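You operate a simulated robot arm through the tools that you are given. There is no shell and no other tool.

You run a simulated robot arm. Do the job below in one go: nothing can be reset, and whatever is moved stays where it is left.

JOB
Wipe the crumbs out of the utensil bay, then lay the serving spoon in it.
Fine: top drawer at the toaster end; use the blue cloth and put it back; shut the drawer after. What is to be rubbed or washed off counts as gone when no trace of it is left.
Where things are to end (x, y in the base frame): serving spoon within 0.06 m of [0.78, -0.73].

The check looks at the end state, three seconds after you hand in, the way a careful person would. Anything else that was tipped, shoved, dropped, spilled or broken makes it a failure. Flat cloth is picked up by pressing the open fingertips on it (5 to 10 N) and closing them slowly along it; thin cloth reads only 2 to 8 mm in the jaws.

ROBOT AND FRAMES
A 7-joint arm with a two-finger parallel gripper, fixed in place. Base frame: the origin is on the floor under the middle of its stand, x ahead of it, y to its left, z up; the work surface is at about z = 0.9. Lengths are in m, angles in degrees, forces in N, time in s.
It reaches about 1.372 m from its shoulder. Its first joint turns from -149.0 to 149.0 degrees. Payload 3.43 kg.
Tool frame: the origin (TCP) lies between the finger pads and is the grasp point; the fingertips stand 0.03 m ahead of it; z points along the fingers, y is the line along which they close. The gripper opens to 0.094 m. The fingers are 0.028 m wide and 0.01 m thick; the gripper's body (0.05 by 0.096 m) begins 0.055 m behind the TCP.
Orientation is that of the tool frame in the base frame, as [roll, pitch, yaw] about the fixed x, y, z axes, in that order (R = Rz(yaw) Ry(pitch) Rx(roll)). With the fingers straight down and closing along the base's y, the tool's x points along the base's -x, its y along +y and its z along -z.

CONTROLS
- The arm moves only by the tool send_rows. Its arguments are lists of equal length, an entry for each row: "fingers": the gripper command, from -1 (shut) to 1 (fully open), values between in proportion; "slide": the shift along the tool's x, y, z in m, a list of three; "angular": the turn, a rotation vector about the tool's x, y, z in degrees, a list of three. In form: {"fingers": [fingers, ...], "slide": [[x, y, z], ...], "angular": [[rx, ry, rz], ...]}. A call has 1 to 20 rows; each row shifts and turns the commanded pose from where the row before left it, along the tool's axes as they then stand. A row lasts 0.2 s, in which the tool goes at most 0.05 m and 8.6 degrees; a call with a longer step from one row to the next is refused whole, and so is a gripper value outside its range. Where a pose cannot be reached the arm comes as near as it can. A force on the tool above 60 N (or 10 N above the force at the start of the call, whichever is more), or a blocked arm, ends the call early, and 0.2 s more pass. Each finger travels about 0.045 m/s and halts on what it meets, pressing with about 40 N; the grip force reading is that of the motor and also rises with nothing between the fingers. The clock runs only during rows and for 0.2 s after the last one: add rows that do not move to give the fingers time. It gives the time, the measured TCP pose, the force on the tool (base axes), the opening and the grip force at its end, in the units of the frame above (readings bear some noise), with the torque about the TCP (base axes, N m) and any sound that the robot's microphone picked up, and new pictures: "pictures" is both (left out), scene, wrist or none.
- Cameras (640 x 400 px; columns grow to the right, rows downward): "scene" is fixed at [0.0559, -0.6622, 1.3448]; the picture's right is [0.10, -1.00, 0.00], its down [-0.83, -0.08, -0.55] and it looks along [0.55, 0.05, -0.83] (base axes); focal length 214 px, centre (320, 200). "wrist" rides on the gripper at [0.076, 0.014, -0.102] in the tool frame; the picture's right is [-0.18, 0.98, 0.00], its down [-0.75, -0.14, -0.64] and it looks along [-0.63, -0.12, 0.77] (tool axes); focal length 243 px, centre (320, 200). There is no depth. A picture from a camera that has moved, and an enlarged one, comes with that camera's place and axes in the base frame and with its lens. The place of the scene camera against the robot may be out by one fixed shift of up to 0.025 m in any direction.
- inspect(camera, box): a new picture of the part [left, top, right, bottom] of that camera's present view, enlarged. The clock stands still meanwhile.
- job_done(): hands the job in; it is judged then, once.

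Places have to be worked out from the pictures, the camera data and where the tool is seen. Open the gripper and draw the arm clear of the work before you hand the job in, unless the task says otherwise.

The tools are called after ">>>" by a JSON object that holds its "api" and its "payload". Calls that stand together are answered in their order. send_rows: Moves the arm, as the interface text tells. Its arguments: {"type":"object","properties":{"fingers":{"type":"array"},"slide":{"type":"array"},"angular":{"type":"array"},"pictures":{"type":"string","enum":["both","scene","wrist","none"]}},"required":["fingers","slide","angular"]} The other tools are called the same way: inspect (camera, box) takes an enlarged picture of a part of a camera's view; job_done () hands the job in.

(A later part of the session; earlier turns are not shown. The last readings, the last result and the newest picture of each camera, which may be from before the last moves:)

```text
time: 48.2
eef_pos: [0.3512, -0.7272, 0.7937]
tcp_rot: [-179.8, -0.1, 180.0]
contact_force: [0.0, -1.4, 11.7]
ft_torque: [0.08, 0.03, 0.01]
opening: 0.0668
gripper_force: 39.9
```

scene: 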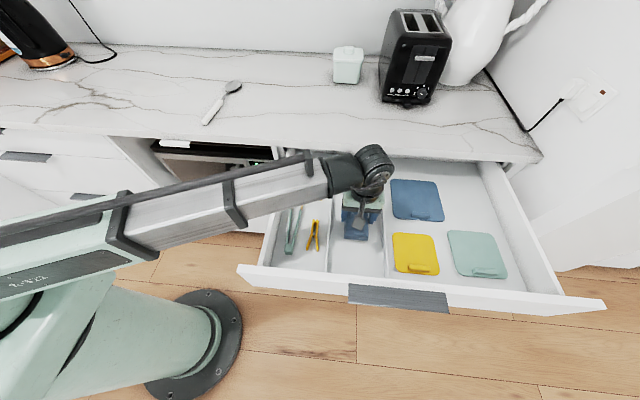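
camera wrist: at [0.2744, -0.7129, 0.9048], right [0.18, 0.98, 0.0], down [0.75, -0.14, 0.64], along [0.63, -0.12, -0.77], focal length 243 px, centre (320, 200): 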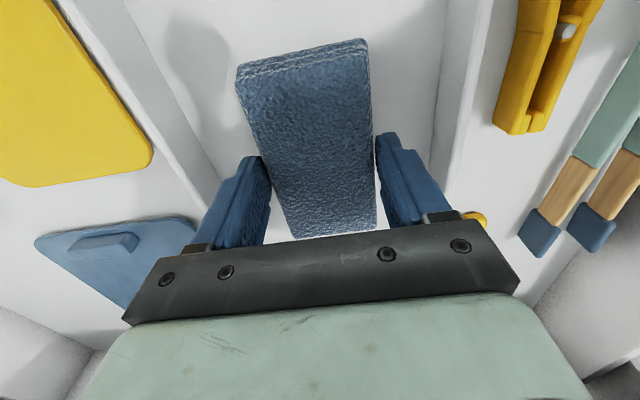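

Floor contact felt at TCP z≈0.794 (about 12 N). The drawer slides very easily, so I wipe with cross strokes (along y) that can't push it shut, easing the pressure slightly.

>>> {"api": "send_rows", "payload": {"fingers": [-0.3, -0.3, -0.3, -0.3, -0.3, -0.3, -0.3, -0.3, -0.3, -0.3], "slide": [[0, 0, -0.0005], [0, 0.014, 0], [0, 0.014, 0], [0, -0.014, 0], [0, -0.014, 0], [0, -0.014, 0], [0, -0.014, 0], [0, 0.014, 0], [0, 0.014, 0], [0, 0, 0]], "angular": [[0, 0, 0], [0, 0, 0], [0, 0, 0], [0, 0, 0], [0, 0, 0], [0, 0, 0], [0, 0, 0], [0, 0, 0], [0, 0, 0], [0, 0, 0]]}}

```text
time: 50.4
eef_pos: [0.3492, -0.7291, 0.7933]
tcp_rot: [-179.9, 0.0, -180.0]
contact_force: [-0.7, -12.3, 31.3]
ft_torque: [-0.15, 0.03, 0.01]
opening: 0.0666
gripper_force: 39.7
camera wrist: at [0.2735, -0.7143, 0.8967], right [0.18, 0.98, 0.0], down [0.75, -0.14, 0.64], along [0.63, -0.12, -0.77], focal length 243 px, centre (320, 200)
```

scene: 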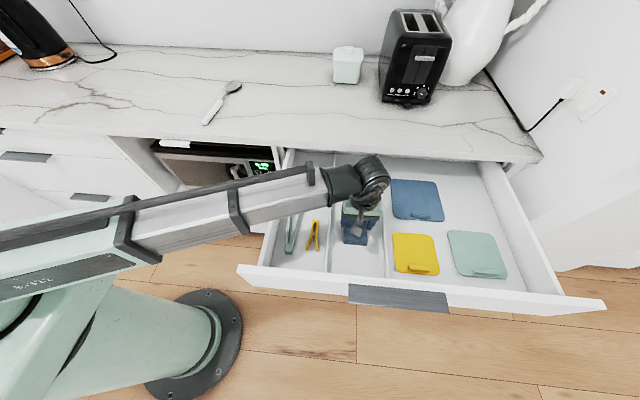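
wrist: 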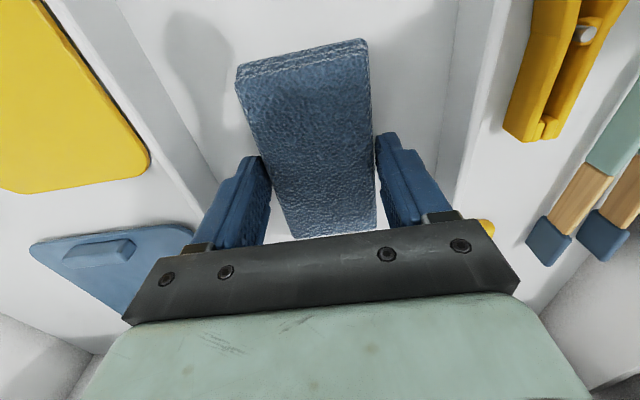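

Pressure crept up to 31 N, so I lift, shift 8.5 cm toward the back, and set down lighter for the next set of cross strokes.

>>> {"api": "send_rows", "payload": {"fingers": [-0.3, -0.3, -0.3, -0.3, -0.3, -0.3, -0.3, -0.3], "slide": [[0, 0, -0.008], [0, 0, -0.008], [-0.04, 0.001, 0], [-0.045, 0, 0], [0, 0, 0.008], [0, 0, 0.004], [0, 0, 0.002], [0, 0, 0]], "angular": [[0, 0, 0], [0, 0, 0], [0, 0, 0], [0, 0, 0], [0, 0, 0], [0, 0, 0], [0, 0, 0], [0, 0, 0]]}}

```text
time: 52.2
eef_pos: [0.4356, -0.7255, 0.7946]
tcp_rot: [180.0, 0.1, -180.0]
contact_force: [-0.4, 0.4, -1.1]
ft_torque: [0.01, 0.05, -0.02]
opening: 0.0668
gripper_force: 40.2
camera wrist: at [0.3591, -0.7121, 0.8971], right [0.18, 0.98, 0.0], down [0.75, -0.14, 0.64], along [0.63, -0.12, -0.77], focal length 243 px, centre (320, 200)
```

scene: 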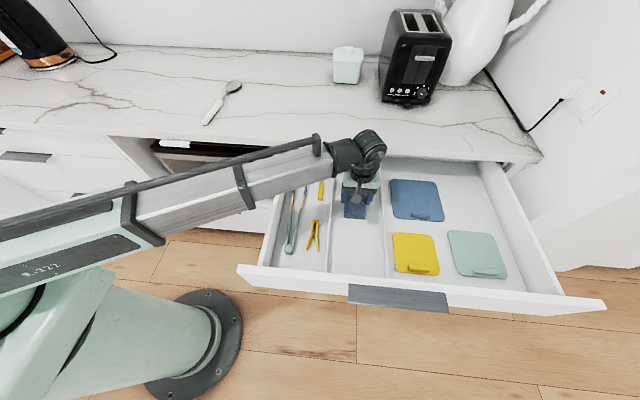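
wrist: 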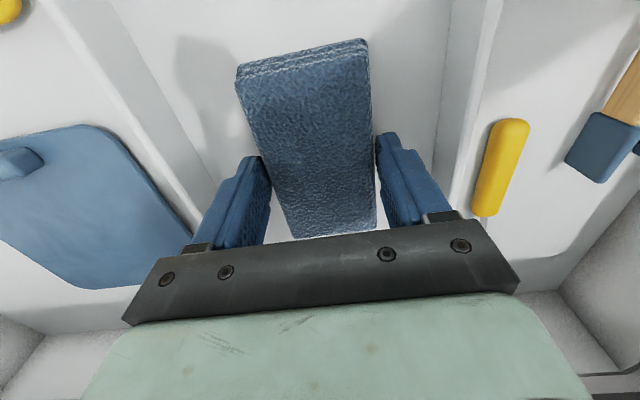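

No contact yet here, drawer unmoved. I lower 1.2 mm and make the cross strokes.

>>> {"api": "send_rows", "payload": {"fingers": [-0.3, -0.3, -0.3, -0.3, -0.3, -0.3, -0.3, -0.3, -0.3], "slide": [[0, 0, 0.0012], [0, 0.013, 0], [0, 0.013, 0], [0, -0.014, 0], [0, -0.014, 0], [0, -0.014, 0], [0, -0.014, 0], [0, 0.014, 0], [0, 0.014, 0]], "angular": [[0, 0, 0], [0, 0, 0], [0, 0, 0], [0, 0, 0], [0, 0, 0], [0, 0, 0], [0, 0, 0], [0, 0, 0], [0, 0, 0]], "pictures": "none"}}

```text
time: 54.2
eef_pos: [0.435, -0.727, 0.7943]
tcp_rot: [-180.0, 0.1, -180.0]
contact_force: [-0.4, -0.1, 0.7]
ft_torque: [-0.01, 0.0, 0.02]
opening: 0.0665
gripper_force: 39.9
```

Hardly any contact; I press about 1.5 mm deeper and repeat the strokes.

>>> {"api": "send_rows", "payload": {"fingers": [-0.3, -0.3, -0.3, -0.3, -0.3, -0.3, -0.3, -0.3, -0.3], "slide": [[0, 0, 0.0015], [0, 0.013, 0], [0, 0.013, 0], [0, -0.014, 0], [0, -0.014, 0], [0, -0.014, 0], [0, -0.014, 0], [0, 0.014, 0], [0, 0.014, 0]], "angular": [[0, 0, 0], [0, 0, 0], [0, 0, 0], [0, 0, 0], [0, 0, 0], [0, 0, 0], [0, 0, 0], [0, 0, 0], [0, 0, 0]], "pictures": "none"}}

```text
time: 56.2
eef_pos: [0.4348, -0.732, 0.7934]
tcp_rot: [-179.8, 0.0, 179.9]
contact_force: [0.2, -10.6, 22.9]
ft_torque: [-0.17, -0.03, 0.05]
opening: 0.0668
gripper_force: 39.7
```

Good pressure there (23 N). Next station at the back, x≈0.512, staying clear of the counter edge.

>>> {"api": "send_rows", "payload": {"fingers": [-0.3, -0.3, -0.3, -0.3, -0.3, -0.3, -0.3], "slide": [[0, 0, -0.008], [0, 0.002, -0.004], [-0.04, 0.001, 0], [-0.037, 0, 0], [0, 0, 0.006], [0, 0, 0.004], [0, 0, 0.001]], "angular": [[0, 0, 0], [0, 0, 0], [0, 0, 0], [0, 0, 0], [0, 0, 0], [0, 0, 0], [0, 0, 0]]}}

```text
time: 57.4
eef_pos: [0.5038, -0.7262, 0.8054]
tcp_rot: [-179.9, -0.5, 179.7]
contact_force: [-17.6, -1.3, 6.1]
ft_torque: [0.13, -2.06, 0.3]
opening: 0.0667
gripper_force: 39.7
stopped in row 5: the force on the tool passed its limit at 66 N (the readings are from after the stop); the commanded pose is now the measured one
camera wrist: at [0.4275, -0.712, 0.9088], right [0.19, 0.98, 0.0], down [0.76, -0.14, 0.64], along [0.62, -0.12, -0.77], focal length 243 px, centre (320, 200)
```

scene: 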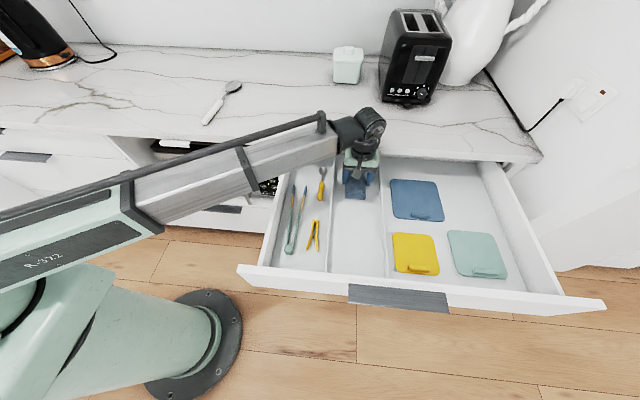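
wrist: 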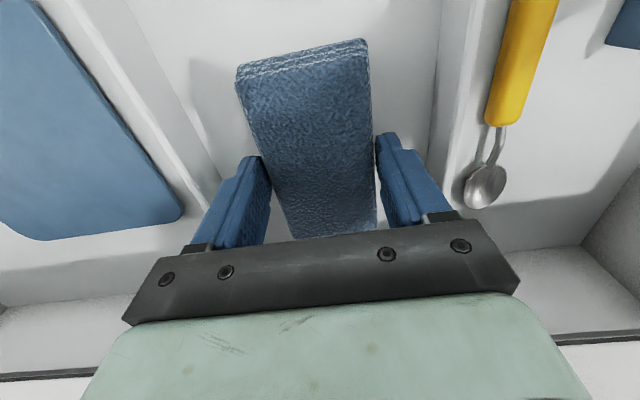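

The gripper body touched the counter edge, so x≈0.50 is the limit. I back off 1 cm and wipe at x≈0.49.

>>> {"api": "send_rows", "payload": {"fingers": [-0.3, -0.3, -0.3, -0.3, -0.3, -0.3, -0.3, -0.3, -0.3, -0.3, -0.3, -0.3, -0.3], "slide": [[0.012, 0, 0], [0, -0.001, 0.006], [0, 0, 0.004], [0, 0, 0.0022], [0, 0.013, 0], [0, 0.013, 0], [0, -0.014, 0], [0, -0.014, 0], [0, -0.014, 0], [0, -0.014, 0], [0, 0.014, 0], [0, 0.014, 0], [0, 0, 0]], "angular": [[0, 0.5, 0], [0, 0, 0], [0, 0, 0], [0, 0, 0], [0, 0, 0], [0, 0, 0], [0, 0, 0], [0, 0, 0], [0, 0, 0], [0, 0, 0], [0, 0, 0], [0, 0, 0], [0, 0, 0]], "pictures": "none"}}

```text
time: 60.2
eef_pos: [0.4936, -0.7311, 0.7932]
tcp_rot: [180.0, -0.9, 179.8]
contact_force: [1.1, -9.6, 19.4]
ft_torque: [-1.08, -0.17, -0.01]
opening: 0.0665
gripper_force: 40.1
```

Good (19 N). I correct the slight tilt, lift and move to the front part of the bay.

>>> {"api": "send_rows", "payload": {"fingers": [-0.3, -0.3, -0.3, -0.3, -0.3, -0.3, -0.3, -0.3, -0.3, -0.3, -0.3], "slide": [[0, 0, -0.008], [0, 0.002, -0.006], [0.0446, 0, 0], [0.0446, 0, 0], [0.0446, 0, 0], [0.0446, 0, 0], [0.0446, 0, 0], [0, 0.001, 0.006], [0, 0, 0.004], [0, 0, 0.002], [0, 0, 0]], "angular": [[0, -0.9, 0], [0, 0, 0], [0, 0, 0], [0, 0, 0], [0, 0, 0], [0, 0, 0], [0, 0, 0], [0, 0, 0], [0, 0, 0], [0, 0, 0], [0, 0, 0]]}}

```text
time: 62.6
eef_pos: [0.2713, -0.7258, 0.7932]
tcp_rot: [-179.9, 0.0, 179.9]
contact_force: [-1.8, -3.7, 13.2]
ft_torque: [-0.43, 0.86, 0.22]
opening: 0.0667
gripper_force: 39.9
camera wrist: at [0.1943, -0.7118, 0.8966], right [0.19, 0.98, 0.0], down [0.75, -0.14, 0.64], along [0.63, -0.12, -0.77], focal length 243 px, centre (320, 200)
```

scene: 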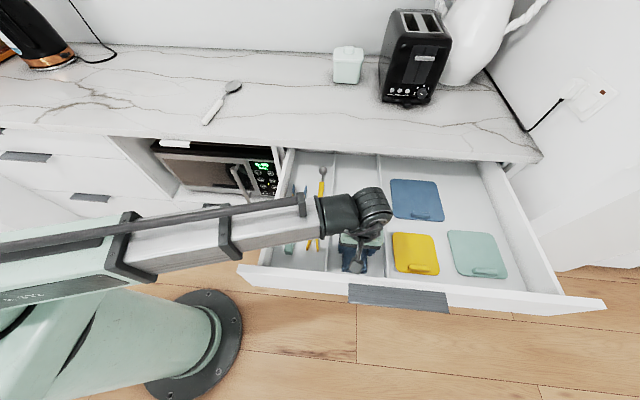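
wrist: 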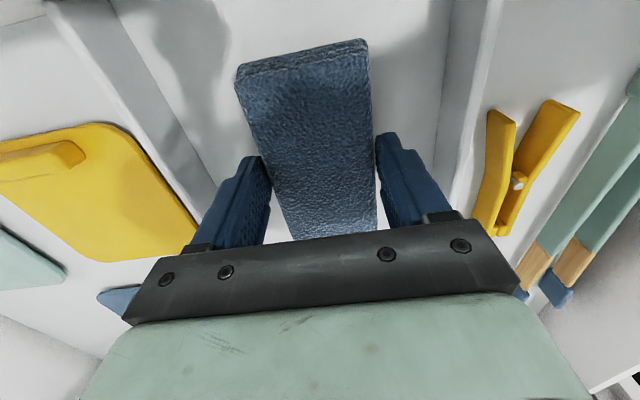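

Contact 13 N. I make the cross strokes here.

>>> {"api": "send_rows", "payload": {"fingers": [-0.3, -0.3, -0.3, -0.3, -0.3, -0.3, -0.3, -0.3, -0.3, -0.3], "slide": [[0, 0.013, 0], [0, 0.013, 0], [0, -0.014, 0], [0, -0.014, 0], [0, -0.014, 0], [0, -0.014, 0], [0, 0.014, 0], [0, 0.014, 0], [0, 0.002, -0.008], [0, 0, -0.006]], "angular": [[0, 0, 0], [0, 0, 0], [0, 0, 0], [0, 0, 0], [0, 0, 0], [0, 0, 0], [0, 0, 0], [0, 0, 0], [0, 0, 0], [0, 0, 0]]}}

```text
time: 64.8
eef_pos: [0.2717, -0.7253, 0.8081]
tcp_rot: [-179.9, -0.1, 179.9]
contact_force: [0.6, -0.3, -0.6]
ft_torque: [-0.02, 0.0, -0.03]
opening: 0.0666
gripper_force: 39.8
camera wrist: at [0.1938, -0.712, 0.9112], right [0.19, 0.98, 0.0], down [0.75, -0.14, 0.64], along [0.63, -0.12, -0.77], focal length 243 px, centre (320, 200)
```

scene: 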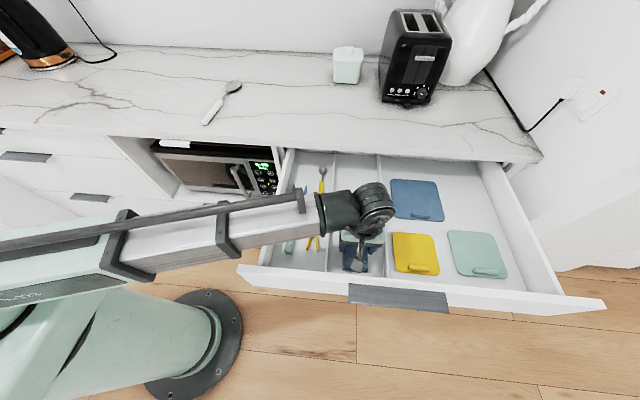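
wrist: 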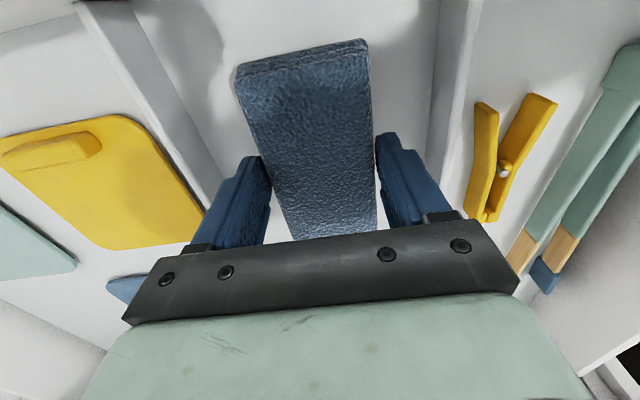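

I look closely at the front corner of the bay in this close view before wiping it.

>>> {"api": "inspect", "payload": {"camera": "wrist", "box": [130, 0, 290, 100]}}

>>> {"api": "inspect", "payload": {"camera": "wrist", "box": [330, 0, 490, 100]}}

```text
4.00 times, centred on (210, 50) of wrist
camera zoom: at [0.1938, -0.712, 0.9112], right [0.19, 0.98, 0.0], down [0.75, -0.14, 0.64], along [0.63, -0.12, -0.77], focal length 970 px, centre (760, 800)
```

zoom: 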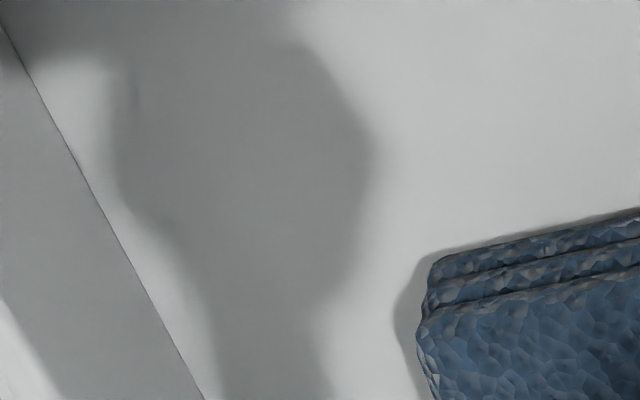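

```text
4.00 times, centred on (410, 50) of wrist
camera zoom: at [0.1938, -0.712, 0.9112], right [0.19, 0.98, 0.0], down [0.75, -0.14, 0.64], along [0.63, -0.12, -0.77], focal length 970 px, centre (-40, 800)
```

zoom: 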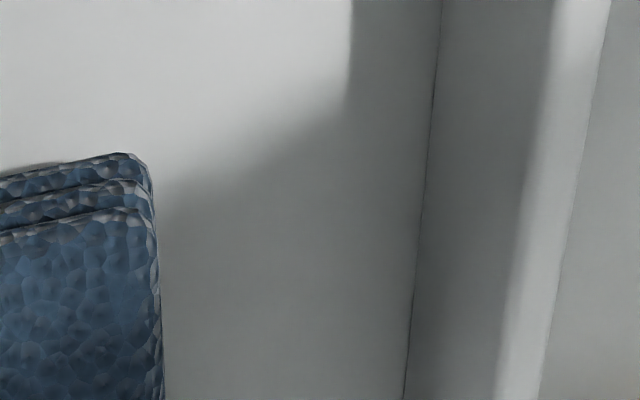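

Clean. Last front station: 3.4 cm nearer the drawer front (cloth edge just short of the wall), then cross strokes.

>>> {"api": "send_rows", "payload": {"fingers": [-0.3, -0.3, -0.3, -0.3, -0.3, -0.3, -0.3, -0.3, -0.3, -0.3, -0.3, -0.3, -0.3, -0.3], "slide": [[0.02, 0, 0], [0.013, 0, 0], [0, 0, 0.007], [0, 0, 0.005], [0, 0, 0.003], [0, 0.013, 0], [0, 0.013, 0], [0, -0.014, 0], [0, -0.014, 0], [0, -0.014, 0], [0, -0.014, 0], [0, 0.014, 0], [0, 0.014, 0], [0, 0, 0]], "angular": [[0, 0, 0], [0, 0, 0], [0, 0, 0], [0, 0, 0], [0, 0, 0], [0, 0, 0], [0, 0, 0], [0, 0, 0], [0, 0, 0], [0, 0, 0], [0, 0, 0], [0, 0, 0], [0, 0, 0], [0, 0, 0]], "pictures": "scene"}}

```text
time: 67.8
eef_pos: [0.2377, -0.729, 0.7932]
tcp_rot: [-179.9, 0.0, 179.8]
contact_force: [0.9, 0.1, 0.0]
ft_torque: [-0.01, 0.04, -0.02]
opening: 0.0667
gripper_force: 40.3
```

scene: 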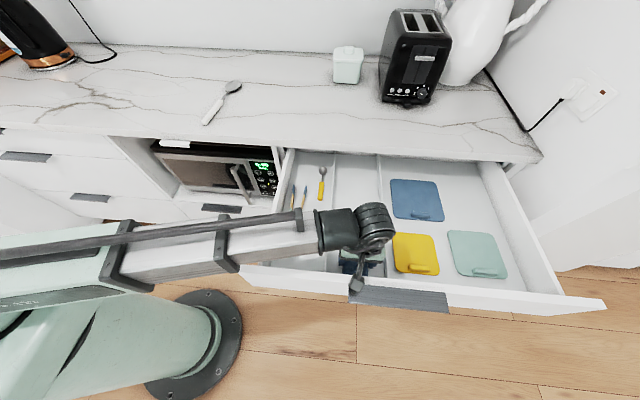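

Contact was lost here; I press 1.5 mm deeper and repeat the strokes at the front.

>>> {"api": "send_rows", "payload": {"fingers": [-0.3, -0.3, -0.3, -0.3, -0.3, -0.3, -0.3, -0.3, -0.3, -0.3], "slide": [[0, 0, 0.0015], [0, 0.013, 0], [0, 0.013, 0], [0, -0.014, 0], [0, -0.014, 0], [0, -0.014, 0], [0, -0.014, 0], [0, 0.014, 0], [0, 0.014, 0], [0, 0, 0]], "angular": [[0, 0, 0], [0, 0, 0], [0, 0, 0], [0, 0, 0], [0, 0, 0], [0, 0, 0], [0, 0, 0], [0, 0, 0], [0, 0, 0], [0, 0, 0]], "pictures": "wrist"}}

```text
time: 70.0
eef_pos: [0.2386, -0.7329, 0.7918]
tcp_rot: [-179.6, 0.0, 179.9]
contact_force: [-0.9, -20.4, 43.3]
ft_torque: [-1.17, 0.02, -0.04]
opening: 0.0666
gripper_force: 40.3
camera wrist: at [0.161, -0.7168, 0.895], right [0.19, 0.98, -0.01], down [0.75, -0.14, 0.64], along [0.63, -0.12, -0.77], focal length 243 px, centre (320, 200)
```

wrist: 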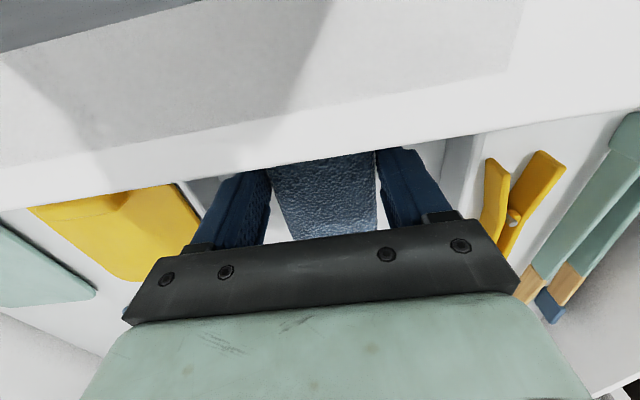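

I lift clear. To cover the strips beside the dividers, I'll turn the cloth 90° so its long side spans the bay's width, and wipe once more.

>>> {"api": "send_rows", "payload": {"fingers": [-0.3, -0.3, -0.3, -0.3, -0.3, -0.3, -0.3, -0.3, -0.3, -0.3, -0.3, -0.3, -0.3, -0.3, -0.3, -0.3], "slide": [[0, 0.001, -0.02], [0, 0.002, -0.04], [-0.02, 0, -0.04], [-0.035, 0, 0], [0, 0, 0], [0, 0, 0], [0, 0, 0], [0, 0, 0], [0, 0, 0], [0, 0, 0], [0, 0, 0], [0, 0, 0], [0, 0, 0], [0, 0, 0], [0, 0, 0], [0, 0, 0]], "angular": [[0, 0, 0], [0, 0, 0], [0, 0, 0], [0, 0, 0], [0, 0, 8.2], [0, 0, 8.2], [0, 0, 8.2], [0, 0, 8.2], [0, 0, 8.2], [0, 0, 8.2], [0, 0, 8.2], [0, 0, 8.2], [0, 0, 8.2], [0, 0, 8.2], [0, 0, 8], [0, 0, 0]]}}

```text
time: 73.4
eef_pos: [0.2932, -0.7274, 0.8915]
tcp_rot: [-180.0, 0.0, 89.8]
contact_force: [-1.0, -1.0, -0.6]
ft_torque: [-0.04, -0.02, 0.0]
opening: 0.0667
gripper_force: 39.7
camera wrist: at [0.3072, -0.6513, 0.9939], right [0.98, -0.19, 0.0], down [-0.15, -0.75, 0.64], along [-0.12, -0.63, -0.77], focal length 243 px, centre (320, 200)
```

scene: 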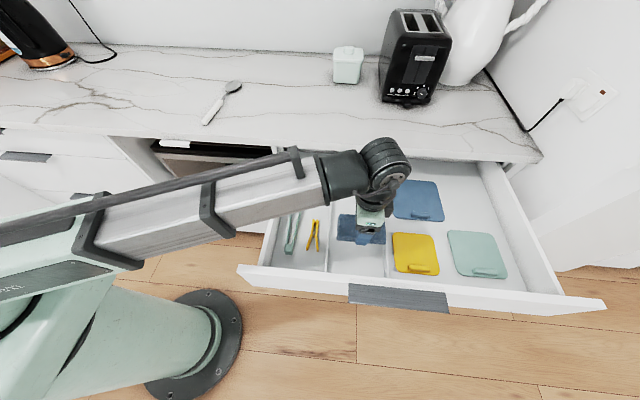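
wrist: 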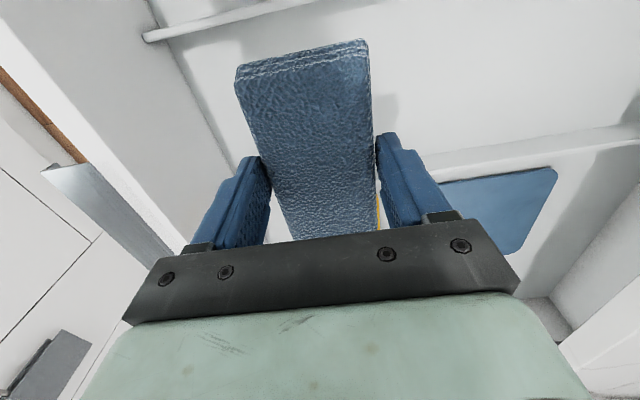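

Turned; tool x is now +y and tool y is +x. I lower near the front wall and make short cross strokes reaching both dividers, then step along the bay.

>>> {"api": "send_rows", "payload": {"fingers": [-0.3, -0.3, -0.3, -0.3, -0.3, -0.3, -0.3, -0.3, -0.3, -0.3, -0.3, -0.3], "slide": [[0, -0.025, 0], [0, -0.025, 0.01], [-0.0015, 0, 0.04], [0, 0, 0.035], [0, 0, 0.007], [0, 0, 0.004], [0, 0, 0.002], [0.01, 0, 0], [0.009, 0, 0], [-0.013, 0, 0], [-0.013, 0, 0], [-0.012, 0, 0]], "angular": [[0, 0, 0], [0, 0, 0], [0, 0, 0], [0, 0, 0], [0, 0, 0], [0, 0, 0], [0, 0, 0], [0, 0, 0], [0, 0, 0], [0, 0, 0], [0, 0, 0], [0, 0, 0]], "pictures": "none"}}

```text
time: 76.0
eef_pos: [0.242, -0.7455, 0.7942]
tcp_rot: [179.9, -0.3, 89.9]
contact_force: [-0.3, 18.8, 2.1]
ft_torque: [0.2, -0.02, 0.25]
opening: 0.0667
gripper_force: 39.7
```

The cloth's end reaches the divider. I press slightly more and stroke to the other side, then step back along the bay.

>>> {"api": "send_rows", "payload": {"fingers": [-0.3, -0.3, -0.3, -0.3, -0.3, -0.3, -0.3, -0.3, -0.3, -0.3, -0.3, -0.3, -0.3, -0.3, -0.3, -0.3, -0.3], "slide": [[0.002, 0, 0.001], [0.012, 0, 0], [0.012, 0, 0], [0.01, 0, 0], [-0.012, 0, 0], [-0.006, 0, -0.008], [0, 0.03, -0.004], [0, 0.026, 0], [0, 0, 0.008], [0, 0, 0.004], [0, 0, 0.001], [0.01, 0, 0], [0.008, 0, 0], [-0.012, 0, 0], [-0.012, 0, 0], [-0.011, 0, 0], [0.017, 0, 0]], "angular": [[0, 0, 0], [0, 0, 0], [0, 0, 0], [0, 0, 0], [0, 0, 0], [0, 0, 0], [0, 0, 0], [0, 0, 0], [0, 0, 0], [0, 0, 0], [0, 0, 0], [0, 0, 0], [0, 0, 0], [0, 0, 0], [0, 0, 0], [0, 0, 0], [0, 0, 0]], "pictures": "none"}}

```text
time: 79.6
eef_pos: [0.3009, -0.7321, 0.7924]
tcp_rot: [179.9, 0.4, 89.8]
contact_force: [-0.4, -12.9, 28.1]
ft_torque: [-0.59, 0.13, 0.06]
opening: 0.0667
gripper_force: 39.7
```

Pressed with 28 N at x≈0.30. On to x≈0.355 and 0.41.

>>> {"api": "send_rows", "payload": {"fingers": [-0.3, -0.3, -0.3, -0.3, -0.3, -0.3, -0.3, -0.3, -0.3, -0.3, -0.3, -0.3, -0.3, -0.3, -0.3, -0.3, -0.3, -0.3, -0.3, -0.3], "slide": [[0.002, 0, -0.012], [0, 0.03, 0], [0, 0.025, 0], [0, 0, 0.008], [0, 0, 0.004], [0.01, 0, 0], [0.008, 0, 0], [-0.018, 0, 0], [-0.017, 0, 0], [0.017, 0, 0], [0.001, 0, -0.012], [0, 0.03, 0], [0, 0.025, 0], [0, 0, 0.008], [0, 0, 0.004], [0.01, 0, 0], [0.008, 0, 0], [-0.018, 0, 0], [-0.017, 0, 0], [0.017, 0, 0]], "angular": [[0, 0, 0], [0, 0, 0], [0, 0, 0], [0, 0, 0], [0, 0, 0], [0, 0, 0], [0, 0, 0], [0, 0, 0], [0, 0, 0], [0, 0, 0], [0, 0, 0], [0, 0, 0], [0, 0, 0], [0, 0, 0], [0, 0, 0], [0, 0, 0], [0, 0, 0], [0, 0, 0], [0, 0, 0], [0, 0, 0]], "pictures": "scene"}}

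```text
time: 83.8
eef_pos: [0.4068, -0.7276, 0.7921]
tcp_rot: [180.0, -0.1, 89.7]
contact_force: [0.8, 0.0, -0.1]
ft_torque: [0.03, 0.01, 0.03]
opening: 0.0668
gripper_force: 40.2
```

scene: 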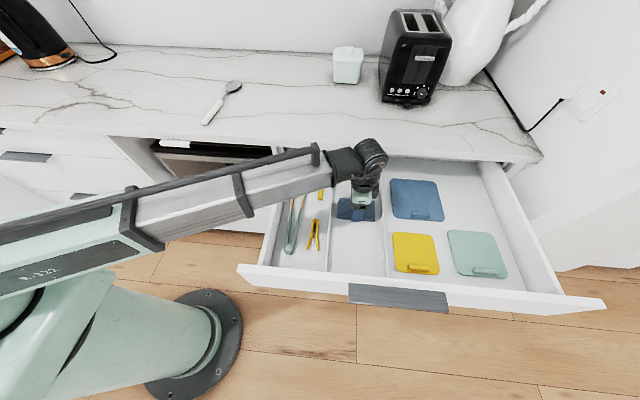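

No contact at this height now, so the cloth has probably slid up a millimetre or two in the jaws. I lower carefully until I feel the floor again.

>>> {"api": "send_rows", "payload": {"fingers": [-0.3, -0.3, -0.3, -0.3], "slide": [[0, 0, 0.001], [0, 0, 0.001], [0, 0, 0.0005], [0, 0, 0]], "angular": [[0, 0, 0], [0, 0, 0], [0, 0, 0], [0, 0, 0]], "pictures": "wrist"}}

```text
time: 84.8
eef_pos: [0.4079, -0.7279, 0.7906]
tcp_rot: [179.9, 0.2, 89.9]
contact_force: [0.8, -6.6, 49.5]
ft_torque: [-0.12, 0.18, 0.02]
opening: 0.0668
gripper_force: 40.1
camera wrist: at [0.4215, -0.6508, 0.8943], right [0.98, -0.19, 0.0], down [-0.14, -0.75, 0.64], along [-0.12, -0.63, -0.77], focal length 243 px, centre (320, 200)
```

wrist: 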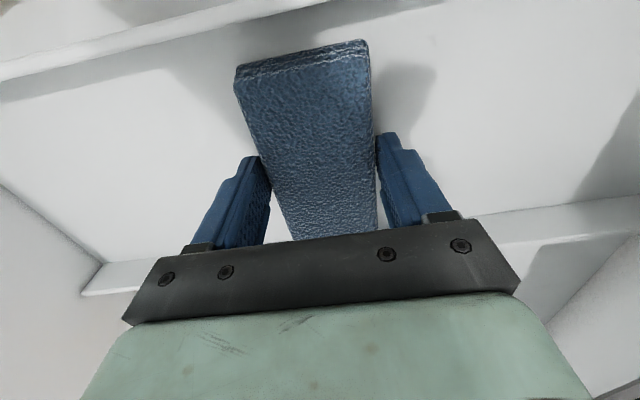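

Firm contact (about 50 N). I ease up about a millimetre, stroke here, then do x≈0.45 and 0.485.

>>> {"api": "send_rows", "payload": {"fingers": [-0.3, -0.3, -0.3, -0.3, -0.3, -0.3, -0.3, -0.3, -0.3, -0.3, -0.3, -0.3, -0.3, -0.3, -0.3, -0.3], "slide": [[0, 0, -0.001], [0.009, 0, 0], [0.009, 0, 0], [-0.018, 0, 0], [-0.018, 0, 0], [0.018, 0, 0], [0, 0, -0.012], [0, 0.022, 0], [0, 0.022, 0], [0, 0, 0.008], [0, 0, 0.004], [0.009, 0, 0], [0.009, 0, 0], [-0.018, 0, 0], [-0.018, 0, 0], [0.018, 0, 0]], "angular": [[0, 0, 0], [0, 0, 0], [0, 0, 0], [0, 0, 0], [0, 0, 0], [0, 0, 0], [0, 0, 0], [0, 0, 0], [0, 0, 0], [0, 0, 0], [0, 0, 0], [0, 0, 0], [0, 0, 0], [0, 0, 0], [0, 0, 0], [0, 0, 0]], "pictures": "scene"}}

```text
time: 88.2
eef_pos: [0.4513, -0.7313, 0.7901]
tcp_rot: [179.9, 0.4, 89.8]
contact_force: [-1.4, -17.9, 36.6]
ft_torque: [-0.51, 0.11, 0.06]
opening: 0.0668
gripper_force: 40.0
```

scene: 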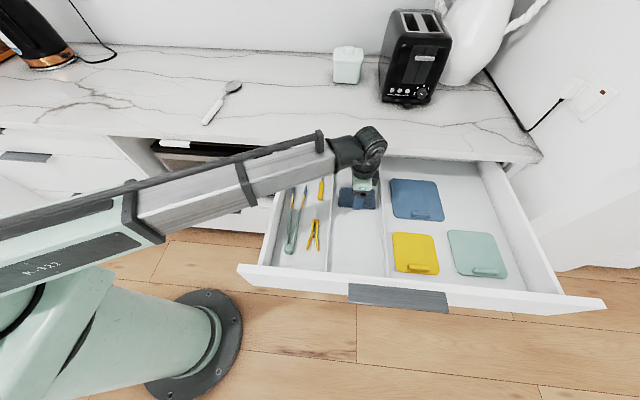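

Good pressure. One more station at x≈0.485, lighter, then lift.

>>> {"api": "send_rows", "payload": {"fingers": [-0.3, -0.3, -0.3, -0.3, -0.3, -0.3, -0.3, -0.3, -0.3, -0.3, -0.3], "slide": [[0, 0, -0.012], [0, 0.017, 0], [0, 0.017, 0], [0, 0, 0.008], [0, 0, 0.0035], [0.009, 0, 0], [0.009, 0, 0], [-0.018, 0, 0], [-0.018, 0, 0], [0.018, 0, 0], [0, 0, 0]], "angular": [[0, 0, 0], [0, 0, 0], [0, 0, 0], [0, 0, 0], [0, 0, 0], [0, 0, 0], [0, 0, 0], [0, 0, 0], [0, 0, 0], [0, 0, 0], [0, 0, 0]], "pictures": "wrist"}}

```text
time: 90.6
eef_pos: [0.4859, -0.7287, 0.7917]
tcp_rot: [179.9, 0.2, 89.7]
contact_force: [0.7, -12.8, 24.3]
ft_torque: [-0.36, 0.02, 0.03]
opening: 0.0666
gripper_force: 40.0
camera wrist: at [0.5005, -0.6521, 0.8936], right [0.98, -0.19, 0.0], down [-0.14, -0.75, 0.64], along [-0.12, -0.63, -0.77], focal length 243 px, centre (320, 200)
```

wrist: 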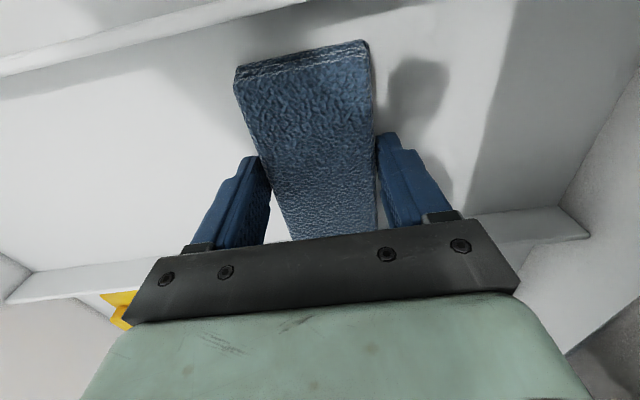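

From this angle the wrist camera looks right under the counter into the back of the bay; I check that strip, which the cloth could not reach.

>>> {"api": "inspect", "payload": {"camera": "wrist", "box": [360, 0, 640, 250]}}

>>> {"api": "inspect", "payload": {"camera": "wrist", "box": [470, 60, 630, 220]}}

>>> {"api": "inspect", "payload": {"camera": "wrist", "box": [0, 30, 260, 280]}}

```text
1.60 times, centred on (500, 125) of wrist
camera zoom: at [0.5005, -0.6521, 0.8936], right [0.98, -0.19, 0.0], down [-0.14, -0.75, 0.64], along [-0.12, -0.63, -0.77], focal length 388 px, centre (32, 320)
```

zoom: 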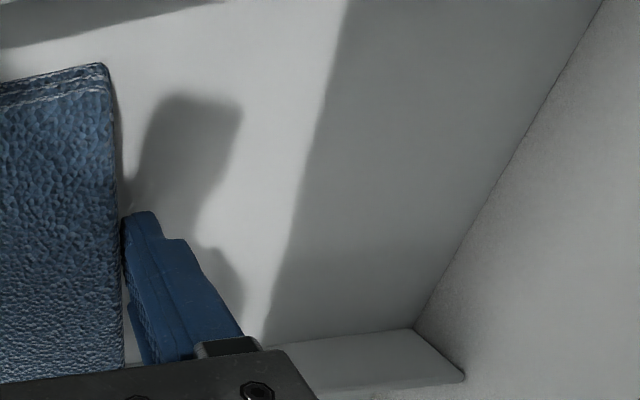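

```text
2.50 times, centred on (550, 140) of wrist
camera zoom: at [0.5005, -0.6521, 0.8936], right [0.98, -0.19, 0.0], down [-0.14, -0.75, 0.64], along [-0.12, -0.63, -0.77], focal length 606 px, centre (-255, 350)
```

zoom: 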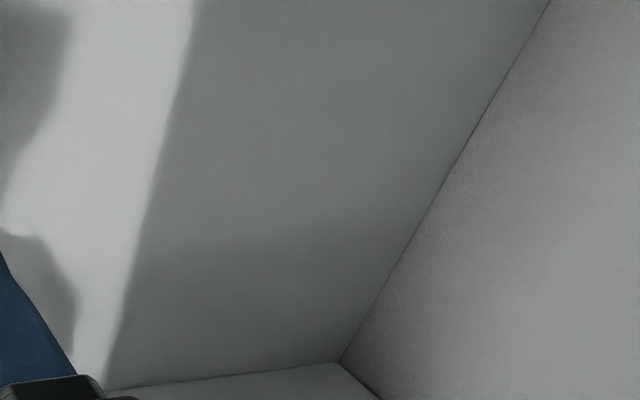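

```text
1.60 times, centred on (130, 155) of wrist
camera zoom: at [0.5005, -0.6521, 0.8936], right [0.98, -0.19, 0.0], down [-0.14, -0.75, 0.64], along [-0.12, -0.63, -0.77], focal length 388 px, centre (624, 272)
```

zoom: 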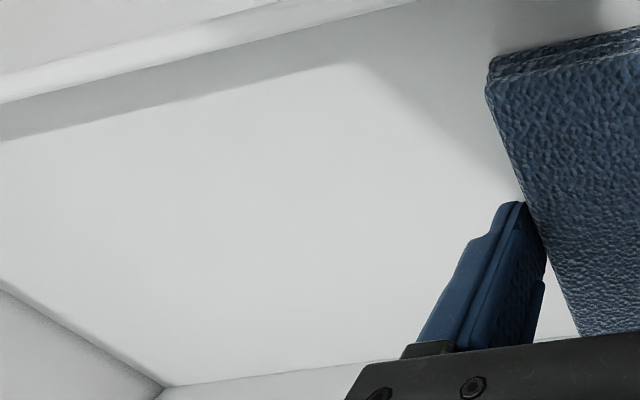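

The bay floor, including the back, shows no trace of anything. I lift the cloth out and turn it back to its original heading.

>>> {"api": "send_rows", "payload": {"fingers": [-0.3, -0.3, -0.3, -0.3, -0.3, -0.3, -0.3, -0.3, -0.3, -0.3, -0.3, -0.3, -0.3, -0.3, -0.3, -0.3, -0.3], "slide": [[0, 0, -0.03], [0, 0, -0.045], [0, 0, -0.045], [0, 0, -0.045], [0, 0, -0.045], [0, 0, -0.045], [0, 0, 0], [0, 0, 0], [0, 0, 0], [0, 0, 0], [0, 0, 0], [0, 0, 0], [0, 0, 0], [0, 0, 0], [0, 0, 0], [0, 0, 0], [0, 0, 0]], "angular": [[0, 0, 0], [0, 0, 0], [0, 0, 0], [0, 0, 0], [0, 0, 0], [0, 0, 0], [0, 0, -8.4], [0, 0, -8.4], [0, 0, -8.4], [0, 0, -8.4], [0, 0, -8.4], [0, 0, -8.4], [0, 0, -8.4], [0, 0, -8.4], [0, 0, -8.4], [0, 0, -8.4], [0, 0, 0]]}}

```text
time: 94.2
eef_pos: [0.4861, -0.7297, 1.046]
tcp_rot: [-180.0, 0.0, 173.9]
contact_force: [0.1, 0.0, -1.1]
ft_torque: [0.04, 0.01, -0.02]
opening: 0.0667
gripper_force: 40.7
camera wrist: at [0.4116, -0.706, 1.1488], right [0.29, 0.96, 0.0], down [0.73, -0.22, 0.64], along [0.62, -0.18, -0.77], focal length 243 px, centre (320, 200)
```

scene: 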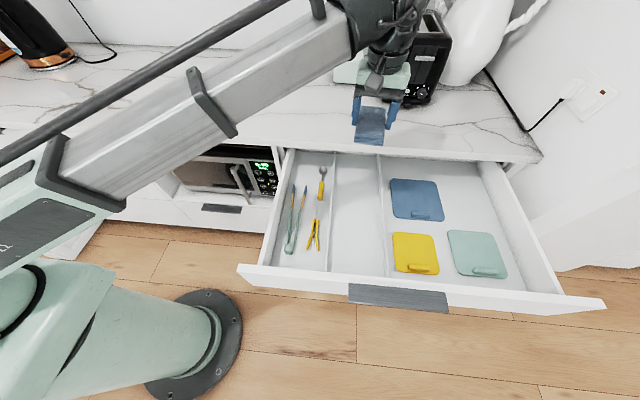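
wrist: 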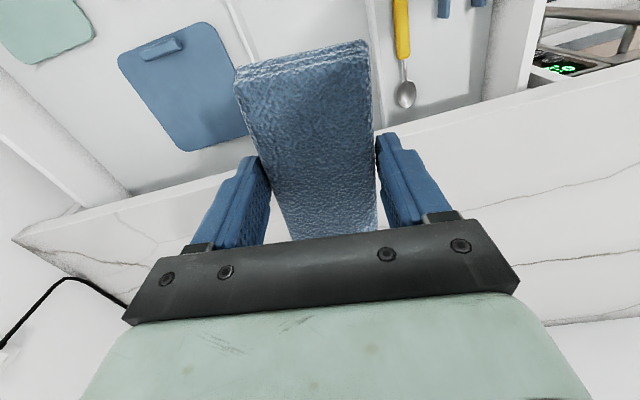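

I check the drawer's contents are undisturbed while carrying the cloth back toward its original place.

>>> {"api": "send_rows", "payload": {"fingers": [-0.3, -0.3, -0.3, -0.3, -0.3, -0.3, -0.3, -0.3, -0.3, -0.3], "slide": [[-0.01809, 0.04152, 0], [-0.01809, 0.04152, 0], [-0.01809, 0.04152, 0], [-0.01809, 0.04152, 0], [-0.01809, 0.04152, 0], [-0.01809, 0.04152, 0], [-0.01809, 0.04152, 0], [-0.01809, 0.04152, 0], [-0.01809, 0.04152, 0], [0, 0, 0]], "angular": [[0, 0, 0], [0, 0, 0], [0, 0, 0], [0, 0, 0], [0, 0, 0], [0, 0, 0], [0, 0, 0], [0, 0, 0], [0, 0, 0], [0, 0, 0]]}}

>>> {"api": "inspect", "payload": {"camera": "scene", "box": [260, 145, 420, 290]}}

```text
time: 96.4
eef_pos: [0.6904, -0.374, 1.0433]
tcp_rot: [-179.9, 0.0, 173.9]
contact_force: [-0.8, -0.8, 0.4]
ft_torque: [0.03, 0.04, 0.0]
opening: 0.0667
gripper_force: 39.7
camera wrist: at [0.6146, -0.3508, 1.1468], right [0.29, 0.96, 0.0], down [0.73, -0.22, 0.64], along [0.61, -0.19, -0.77], focal length 243 px, centre (320, 200)
```

scene: 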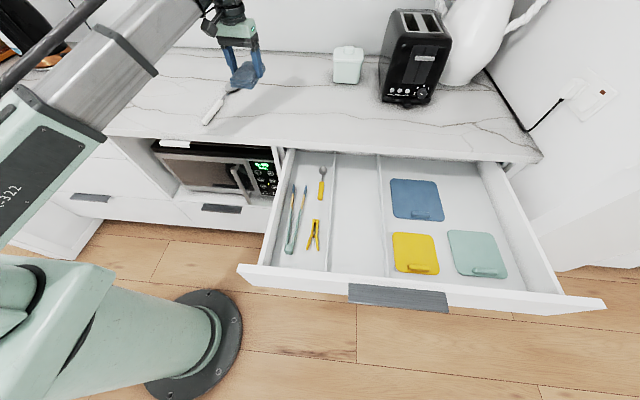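
wrist: 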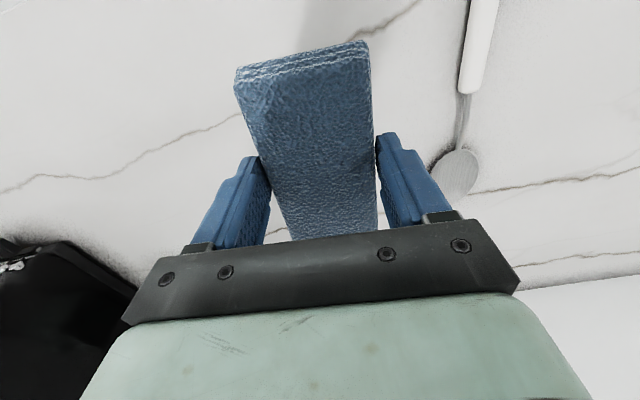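

```text
2.76 times, centred on (340, 218) of scene
camera zoom: at [0.0559, -0.6622, 1.3448], right [0.1, -1.0, 0.0], down [-0.83, -0.08, -0.55], along [0.55, 0.05, -0.83], focal length 592 px, centre (265, 152)
```

zoom: 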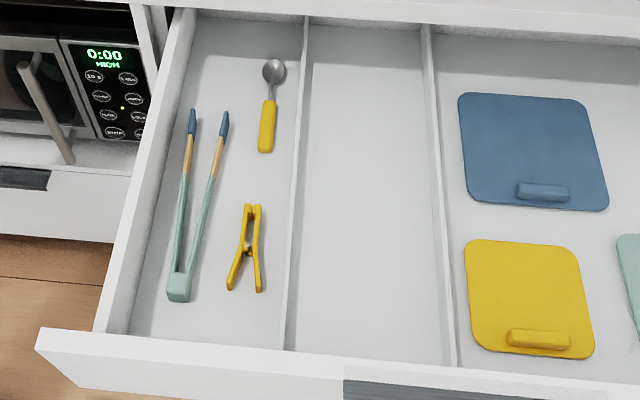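

Drawer contents are undisturbed and the bay is clean. I lower the cloth onto its original spot.

>>> {"api": "send_rows", "payload": {"fingers": [-0.3, -0.3, -0.3, -0.3, -0.3, -0.3], "slide": [[0.003, -0.0012, 0.03], [0, 0, 0.035], [0, 0, 0.02], [0, 0, 0.01], [0, 0, 0.004], [0, 0, 0]], "angular": [[0, 0, 0], [0, 0, 0], [0, 0, 0], [0, 0, 0], [0, 0, 0], [0, 0, 0]], "pictures": "none"}}

```text
time: 97.8
eef_pos: [0.6873, -0.3733, 0.9459]
tcp_rot: [180.0, 0.0, 173.8]
contact_force: [-0.4, 0.4, -0.9]
ft_torque: [-0.03, 0.02, -0.02]
opening: 0.0665
gripper_force: 40.3
```

>>> {"api": "send_rows", "payload": {"fingers": [-0.3, -0.3, -0.3, -0.3, -0.3], "slide": [[0, -0.0015, 0.0015], [0, 0, 0.001], [0, 0, 0.001], [0, 0, 0.0005], [0, 0, 0]], "angular": [[0, 0, 0], [0, 0, 0], [0, 0, 0], [0, 0, 0], [0, 0, 0]], "pictures": "wrist"}}

```text
time: 99.0
eef_pos: [0.6864, -0.3756, 0.9433]
tcp_rot: [180.0, 0.0, 173.7]
contact_force: [0.6, 0.2, 0.0]
ft_torque: [-0.01, -0.04, 0.01]
opening: 0.0665
gripper_force: 40.1
camera wrist: at [0.6115, -0.3534, 1.046], right [0.29, 0.96, 0.0], down [0.73, -0.22, 0.64], along [0.61, -0.18, -0.77], focal length 243 px, centre (320, 200)
```

wrist: 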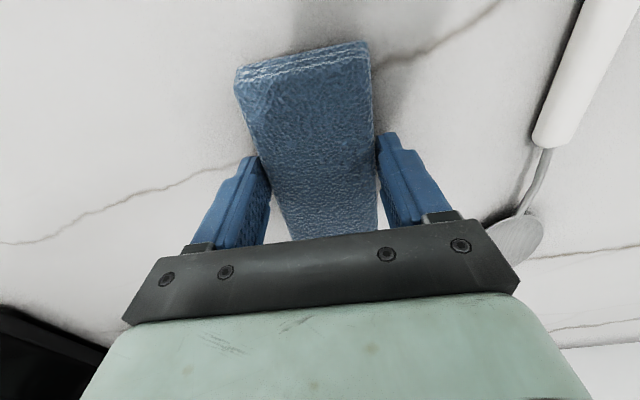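

No contact yet; the cloth sits a couple of millimetres higher in the jaws than before. I go down a little more.

>>> {"api": "send_rows", "payload": {"fingers": [-0.3, -0.3, -0.3, -0.3], "slide": [[0, 0, 0.001], [0, 0, 0.001], [0, 0, 0.0005], [0, 0, 0]], "angular": [[0, 0, 0], [0, 0, 0], [0, 0, 0], [0, 0, 0]], "pictures": "none"}}

```text
time: 100.0
eef_pos: [0.6853, -0.3757, 0.9404]
tcp_rot: [-179.9, -0.1, 173.8]
contact_force: [-0.1, 0.4, -0.9]
ft_torque: [-0.03, 0.04, 0.01]
opening: 0.0669
gripper_force: 40.0
```

>>> {"api": "send_rows", "payload": {"fingers": [-0.3, -0.3, -0.3, -0.3], "slide": [[0, 0, 0.0007], [0, 0, 0.0007], [0, 0, 0.0006], [0, 0, 0]], "angular": [[0, 0, 0], [0, 0, 0], [0, 0, 0], [0, 0, 0]], "pictures": "none"}}

```text
time: 101.0
eef_pos: [0.6856, -0.3773, 0.9382]
tcp_rot: [180.0, 0.1, 173.8]
contact_force: [-0.1, -2.0, 8.7]
ft_torque: [-0.06, -0.2, -0.08]
opening: 0.0667
gripper_force: 39.9
```

Contact with the counter (9 N). I open the jaws and rise straight up.

>>> {"api": "send_rows", "payload": {"fingers": [0.5, 0.7, 0.9, 1, 1, 1, 1, 1, 1, 1], "slide": [[0, 0, 0], [0, 0, 0], [0, 0, 0], [0, 0, 0], [0, 0, -0.01], [0, 0, -0.03], [0, 0, -0.045], [0, 0, -0.045], [0, 0, -0.04], [0, 0, 0]], "angular": [[0, 0, 0], [0, 0, 0], [0, 0, 0], [0, 0, 0], [0, 0, 0], [0, 0, 0], [0, 0, 0], [0, 0, 0], [0, 0, 0], [0, 0, 0]]}}

```text
time: 103.2
eef_pos: [0.6862, -0.3759, 1.1073]
tcp_rot: [180.0, 0.0, 173.8]
contact_force: [0.6, -0.8, -0.3]
ft_torque: [0.0, 0.0, 0.01]
opening: 0.094
gripper_force: 0.1
camera wrist: at [0.6115, -0.3544, 1.2113], right [0.29, 0.96, 0.0], down [0.73, -0.22, 0.64], along [0.61, -0.18, -0.77], focal length 243 px, centre (320, 200)
```

scene: 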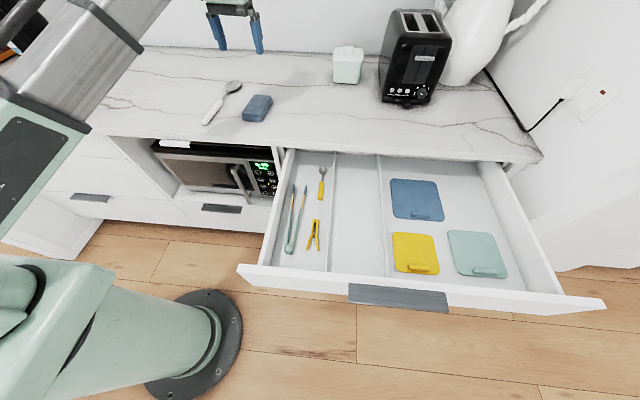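
wrist: 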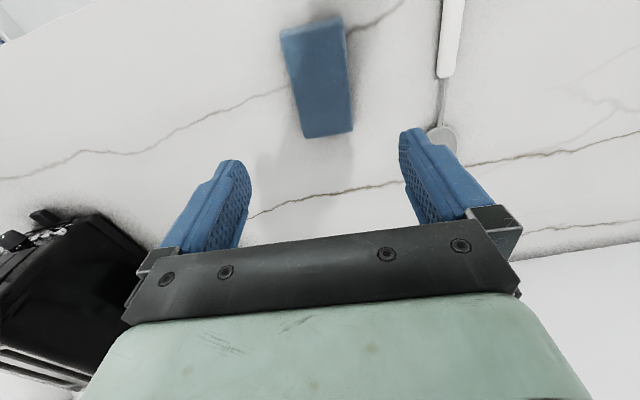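

The cloth is back where it was. Now the spoon: I move so the wrist camera can see it whole and measure it.

>>> {"api": "send_rows", "payload": {"fingers": [1, 1, 1, 1, 1], "slide": [[0.0253, 0.034, 0], [0.0253, 0.034, 0], [0.0253, 0.034, 0], [0.0253, 0.034, 0], [0, 0, 0]], "angular": [[0, 0, 0], [0, 0, 0], [0, 0, 0], [0, 0, 0], [0, 0, -6.2]], "pictures": "wrist"}}

```text
time: 103.8
eef_pos: [0.649, -0.309, 1.1089]
tcp_rot: [-179.7, 0.8, 174.3]
contact_force: [8.7, 1.7, -14.3]
ft_torque: [-0.54, 0.07, -0.34]
opening: 0.094
gripper_force: 0.2
out of reach, approached as far as the arm can: row 3
stopped in row 3: the force on the tool passed its limit at 80 N (the readings are from after the stop); the commanded pose is now the measured one
camera wrist: at [0.5724, -0.2865, 1.2098], right [0.28, 0.96, 0.0], down [0.73, -0.21, 0.65], along [0.63, -0.19, -0.76], focal length 243 px, centre (320, 200)
```

wrist: 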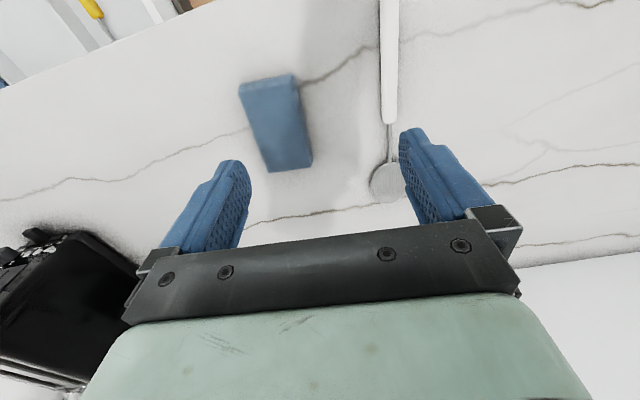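

The arm ran into a limit here (out of reach, force spike). I stop and look at the scene before choosing another way.

>>> {"api": "inspect", "payload": {"camera": "scene", "box": [0, 0, 320, 200]}}

>>> {"api": "inspect", "payload": {"camera": "wrist", "box": [340, 0, 440, 220]}}

```text
2.00 times, centred on (160, 100) of scene
camera zoom: at [0.0559, -0.6622, 1.3448], right [0.1, -1.0, 0.0], down [-0.83, -0.08, -0.55], along [0.55, 0.05, -0.83], focal length 429 px, centre (640, 400)
```

zoom: 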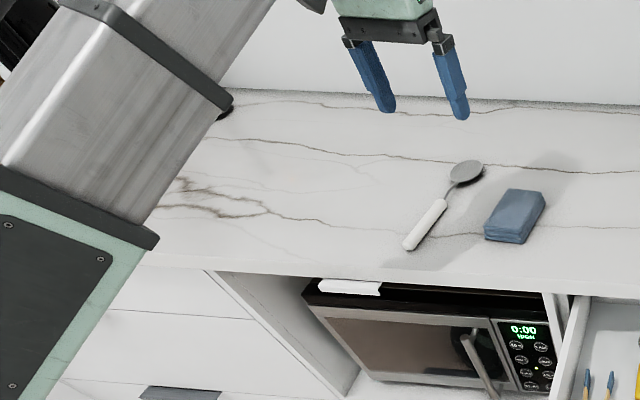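

```text
1.82 times, centred on (390, 110) of wrist
camera zoom: at [0.5724, -0.2865, 1.2098], right [0.28, 0.96, 0.0], down [0.73, -0.21, 0.65], along [0.63, -0.19, -0.76], focal length 441 px, centre (193, 364)
```

zoom: 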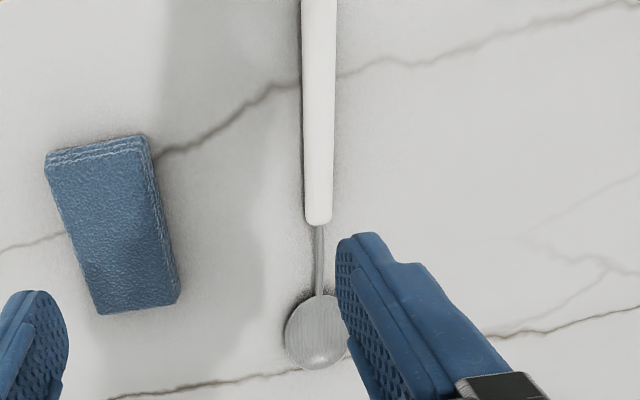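

I make a short no-motion call to see whether a steady force remains on the tool.

>>> {"api": "send_rows", "payload": {"fingers": [1, 1], "slide": [[0, 0, 0], [0, 0, 0]], "angular": [[0, 0, 0], [0, 0, 0]], "pictures": "scene"}}

```text
time: 104.4
eef_pos: [0.6476, -0.3089, 1.1084]
tcp_rot: [-179.7, 0.7, 174.4]
contact_force: [10.6, -3.4, -22.5]
ft_torque: [-0.48, -0.29, -0.24]
opening: 0.0937
gripper_force: 0.0
```

scene: 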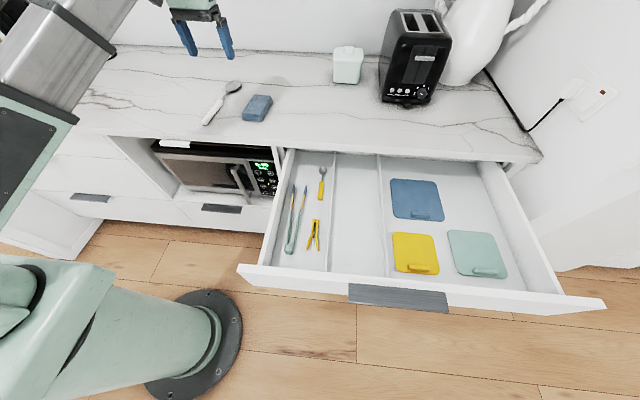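

A steady ~25 N remains, most likely the gripper's camera side pressing on the arm's own forearm when folded this close. I retreat the way I came.

>>> {"api": "send_rows", "payload": {"fingers": [1, 1, 1, 1], "slide": [[-0.02, -0.03, 0], [-0.02, -0.03, 0], [-0.02, -0.02, 0], [0, 0, 0]], "angular": [[0, 0, 0], [0, 0, 0], [0, 0, 0], [0, 0, 0]]}}

```text
time: 105.4
eef_pos: [0.6987, -0.3943, 1.1115]
tcp_rot: [-179.7, 0.6, 174.5]
contact_force: [0.7, -0.4, 0.1]
ft_torque: [0.03, -0.03, 0.01]
opening: 0.0941
gripper_force: 0.1
camera wrist: at [0.6228, -0.3716, 1.2126], right [0.28, 0.96, 0.0], down [0.73, -0.21, 0.65], along [0.62, -0.18, -0.76], focal length 243 px, centre (320, 200)
```

scene: 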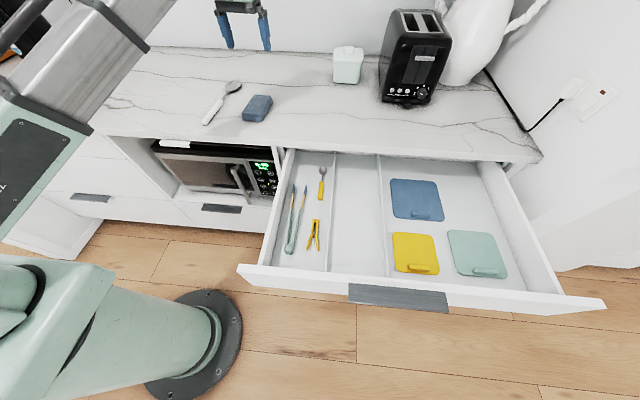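
wrist: 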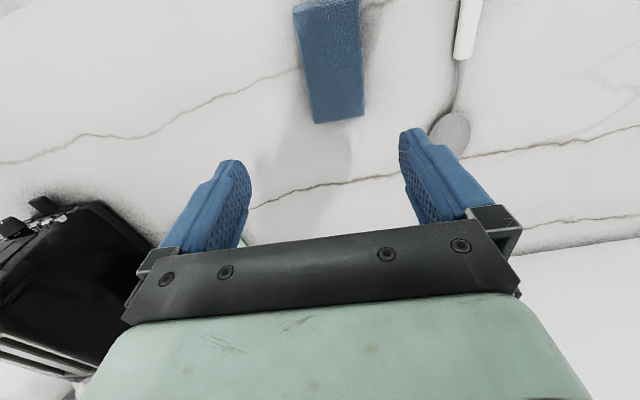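

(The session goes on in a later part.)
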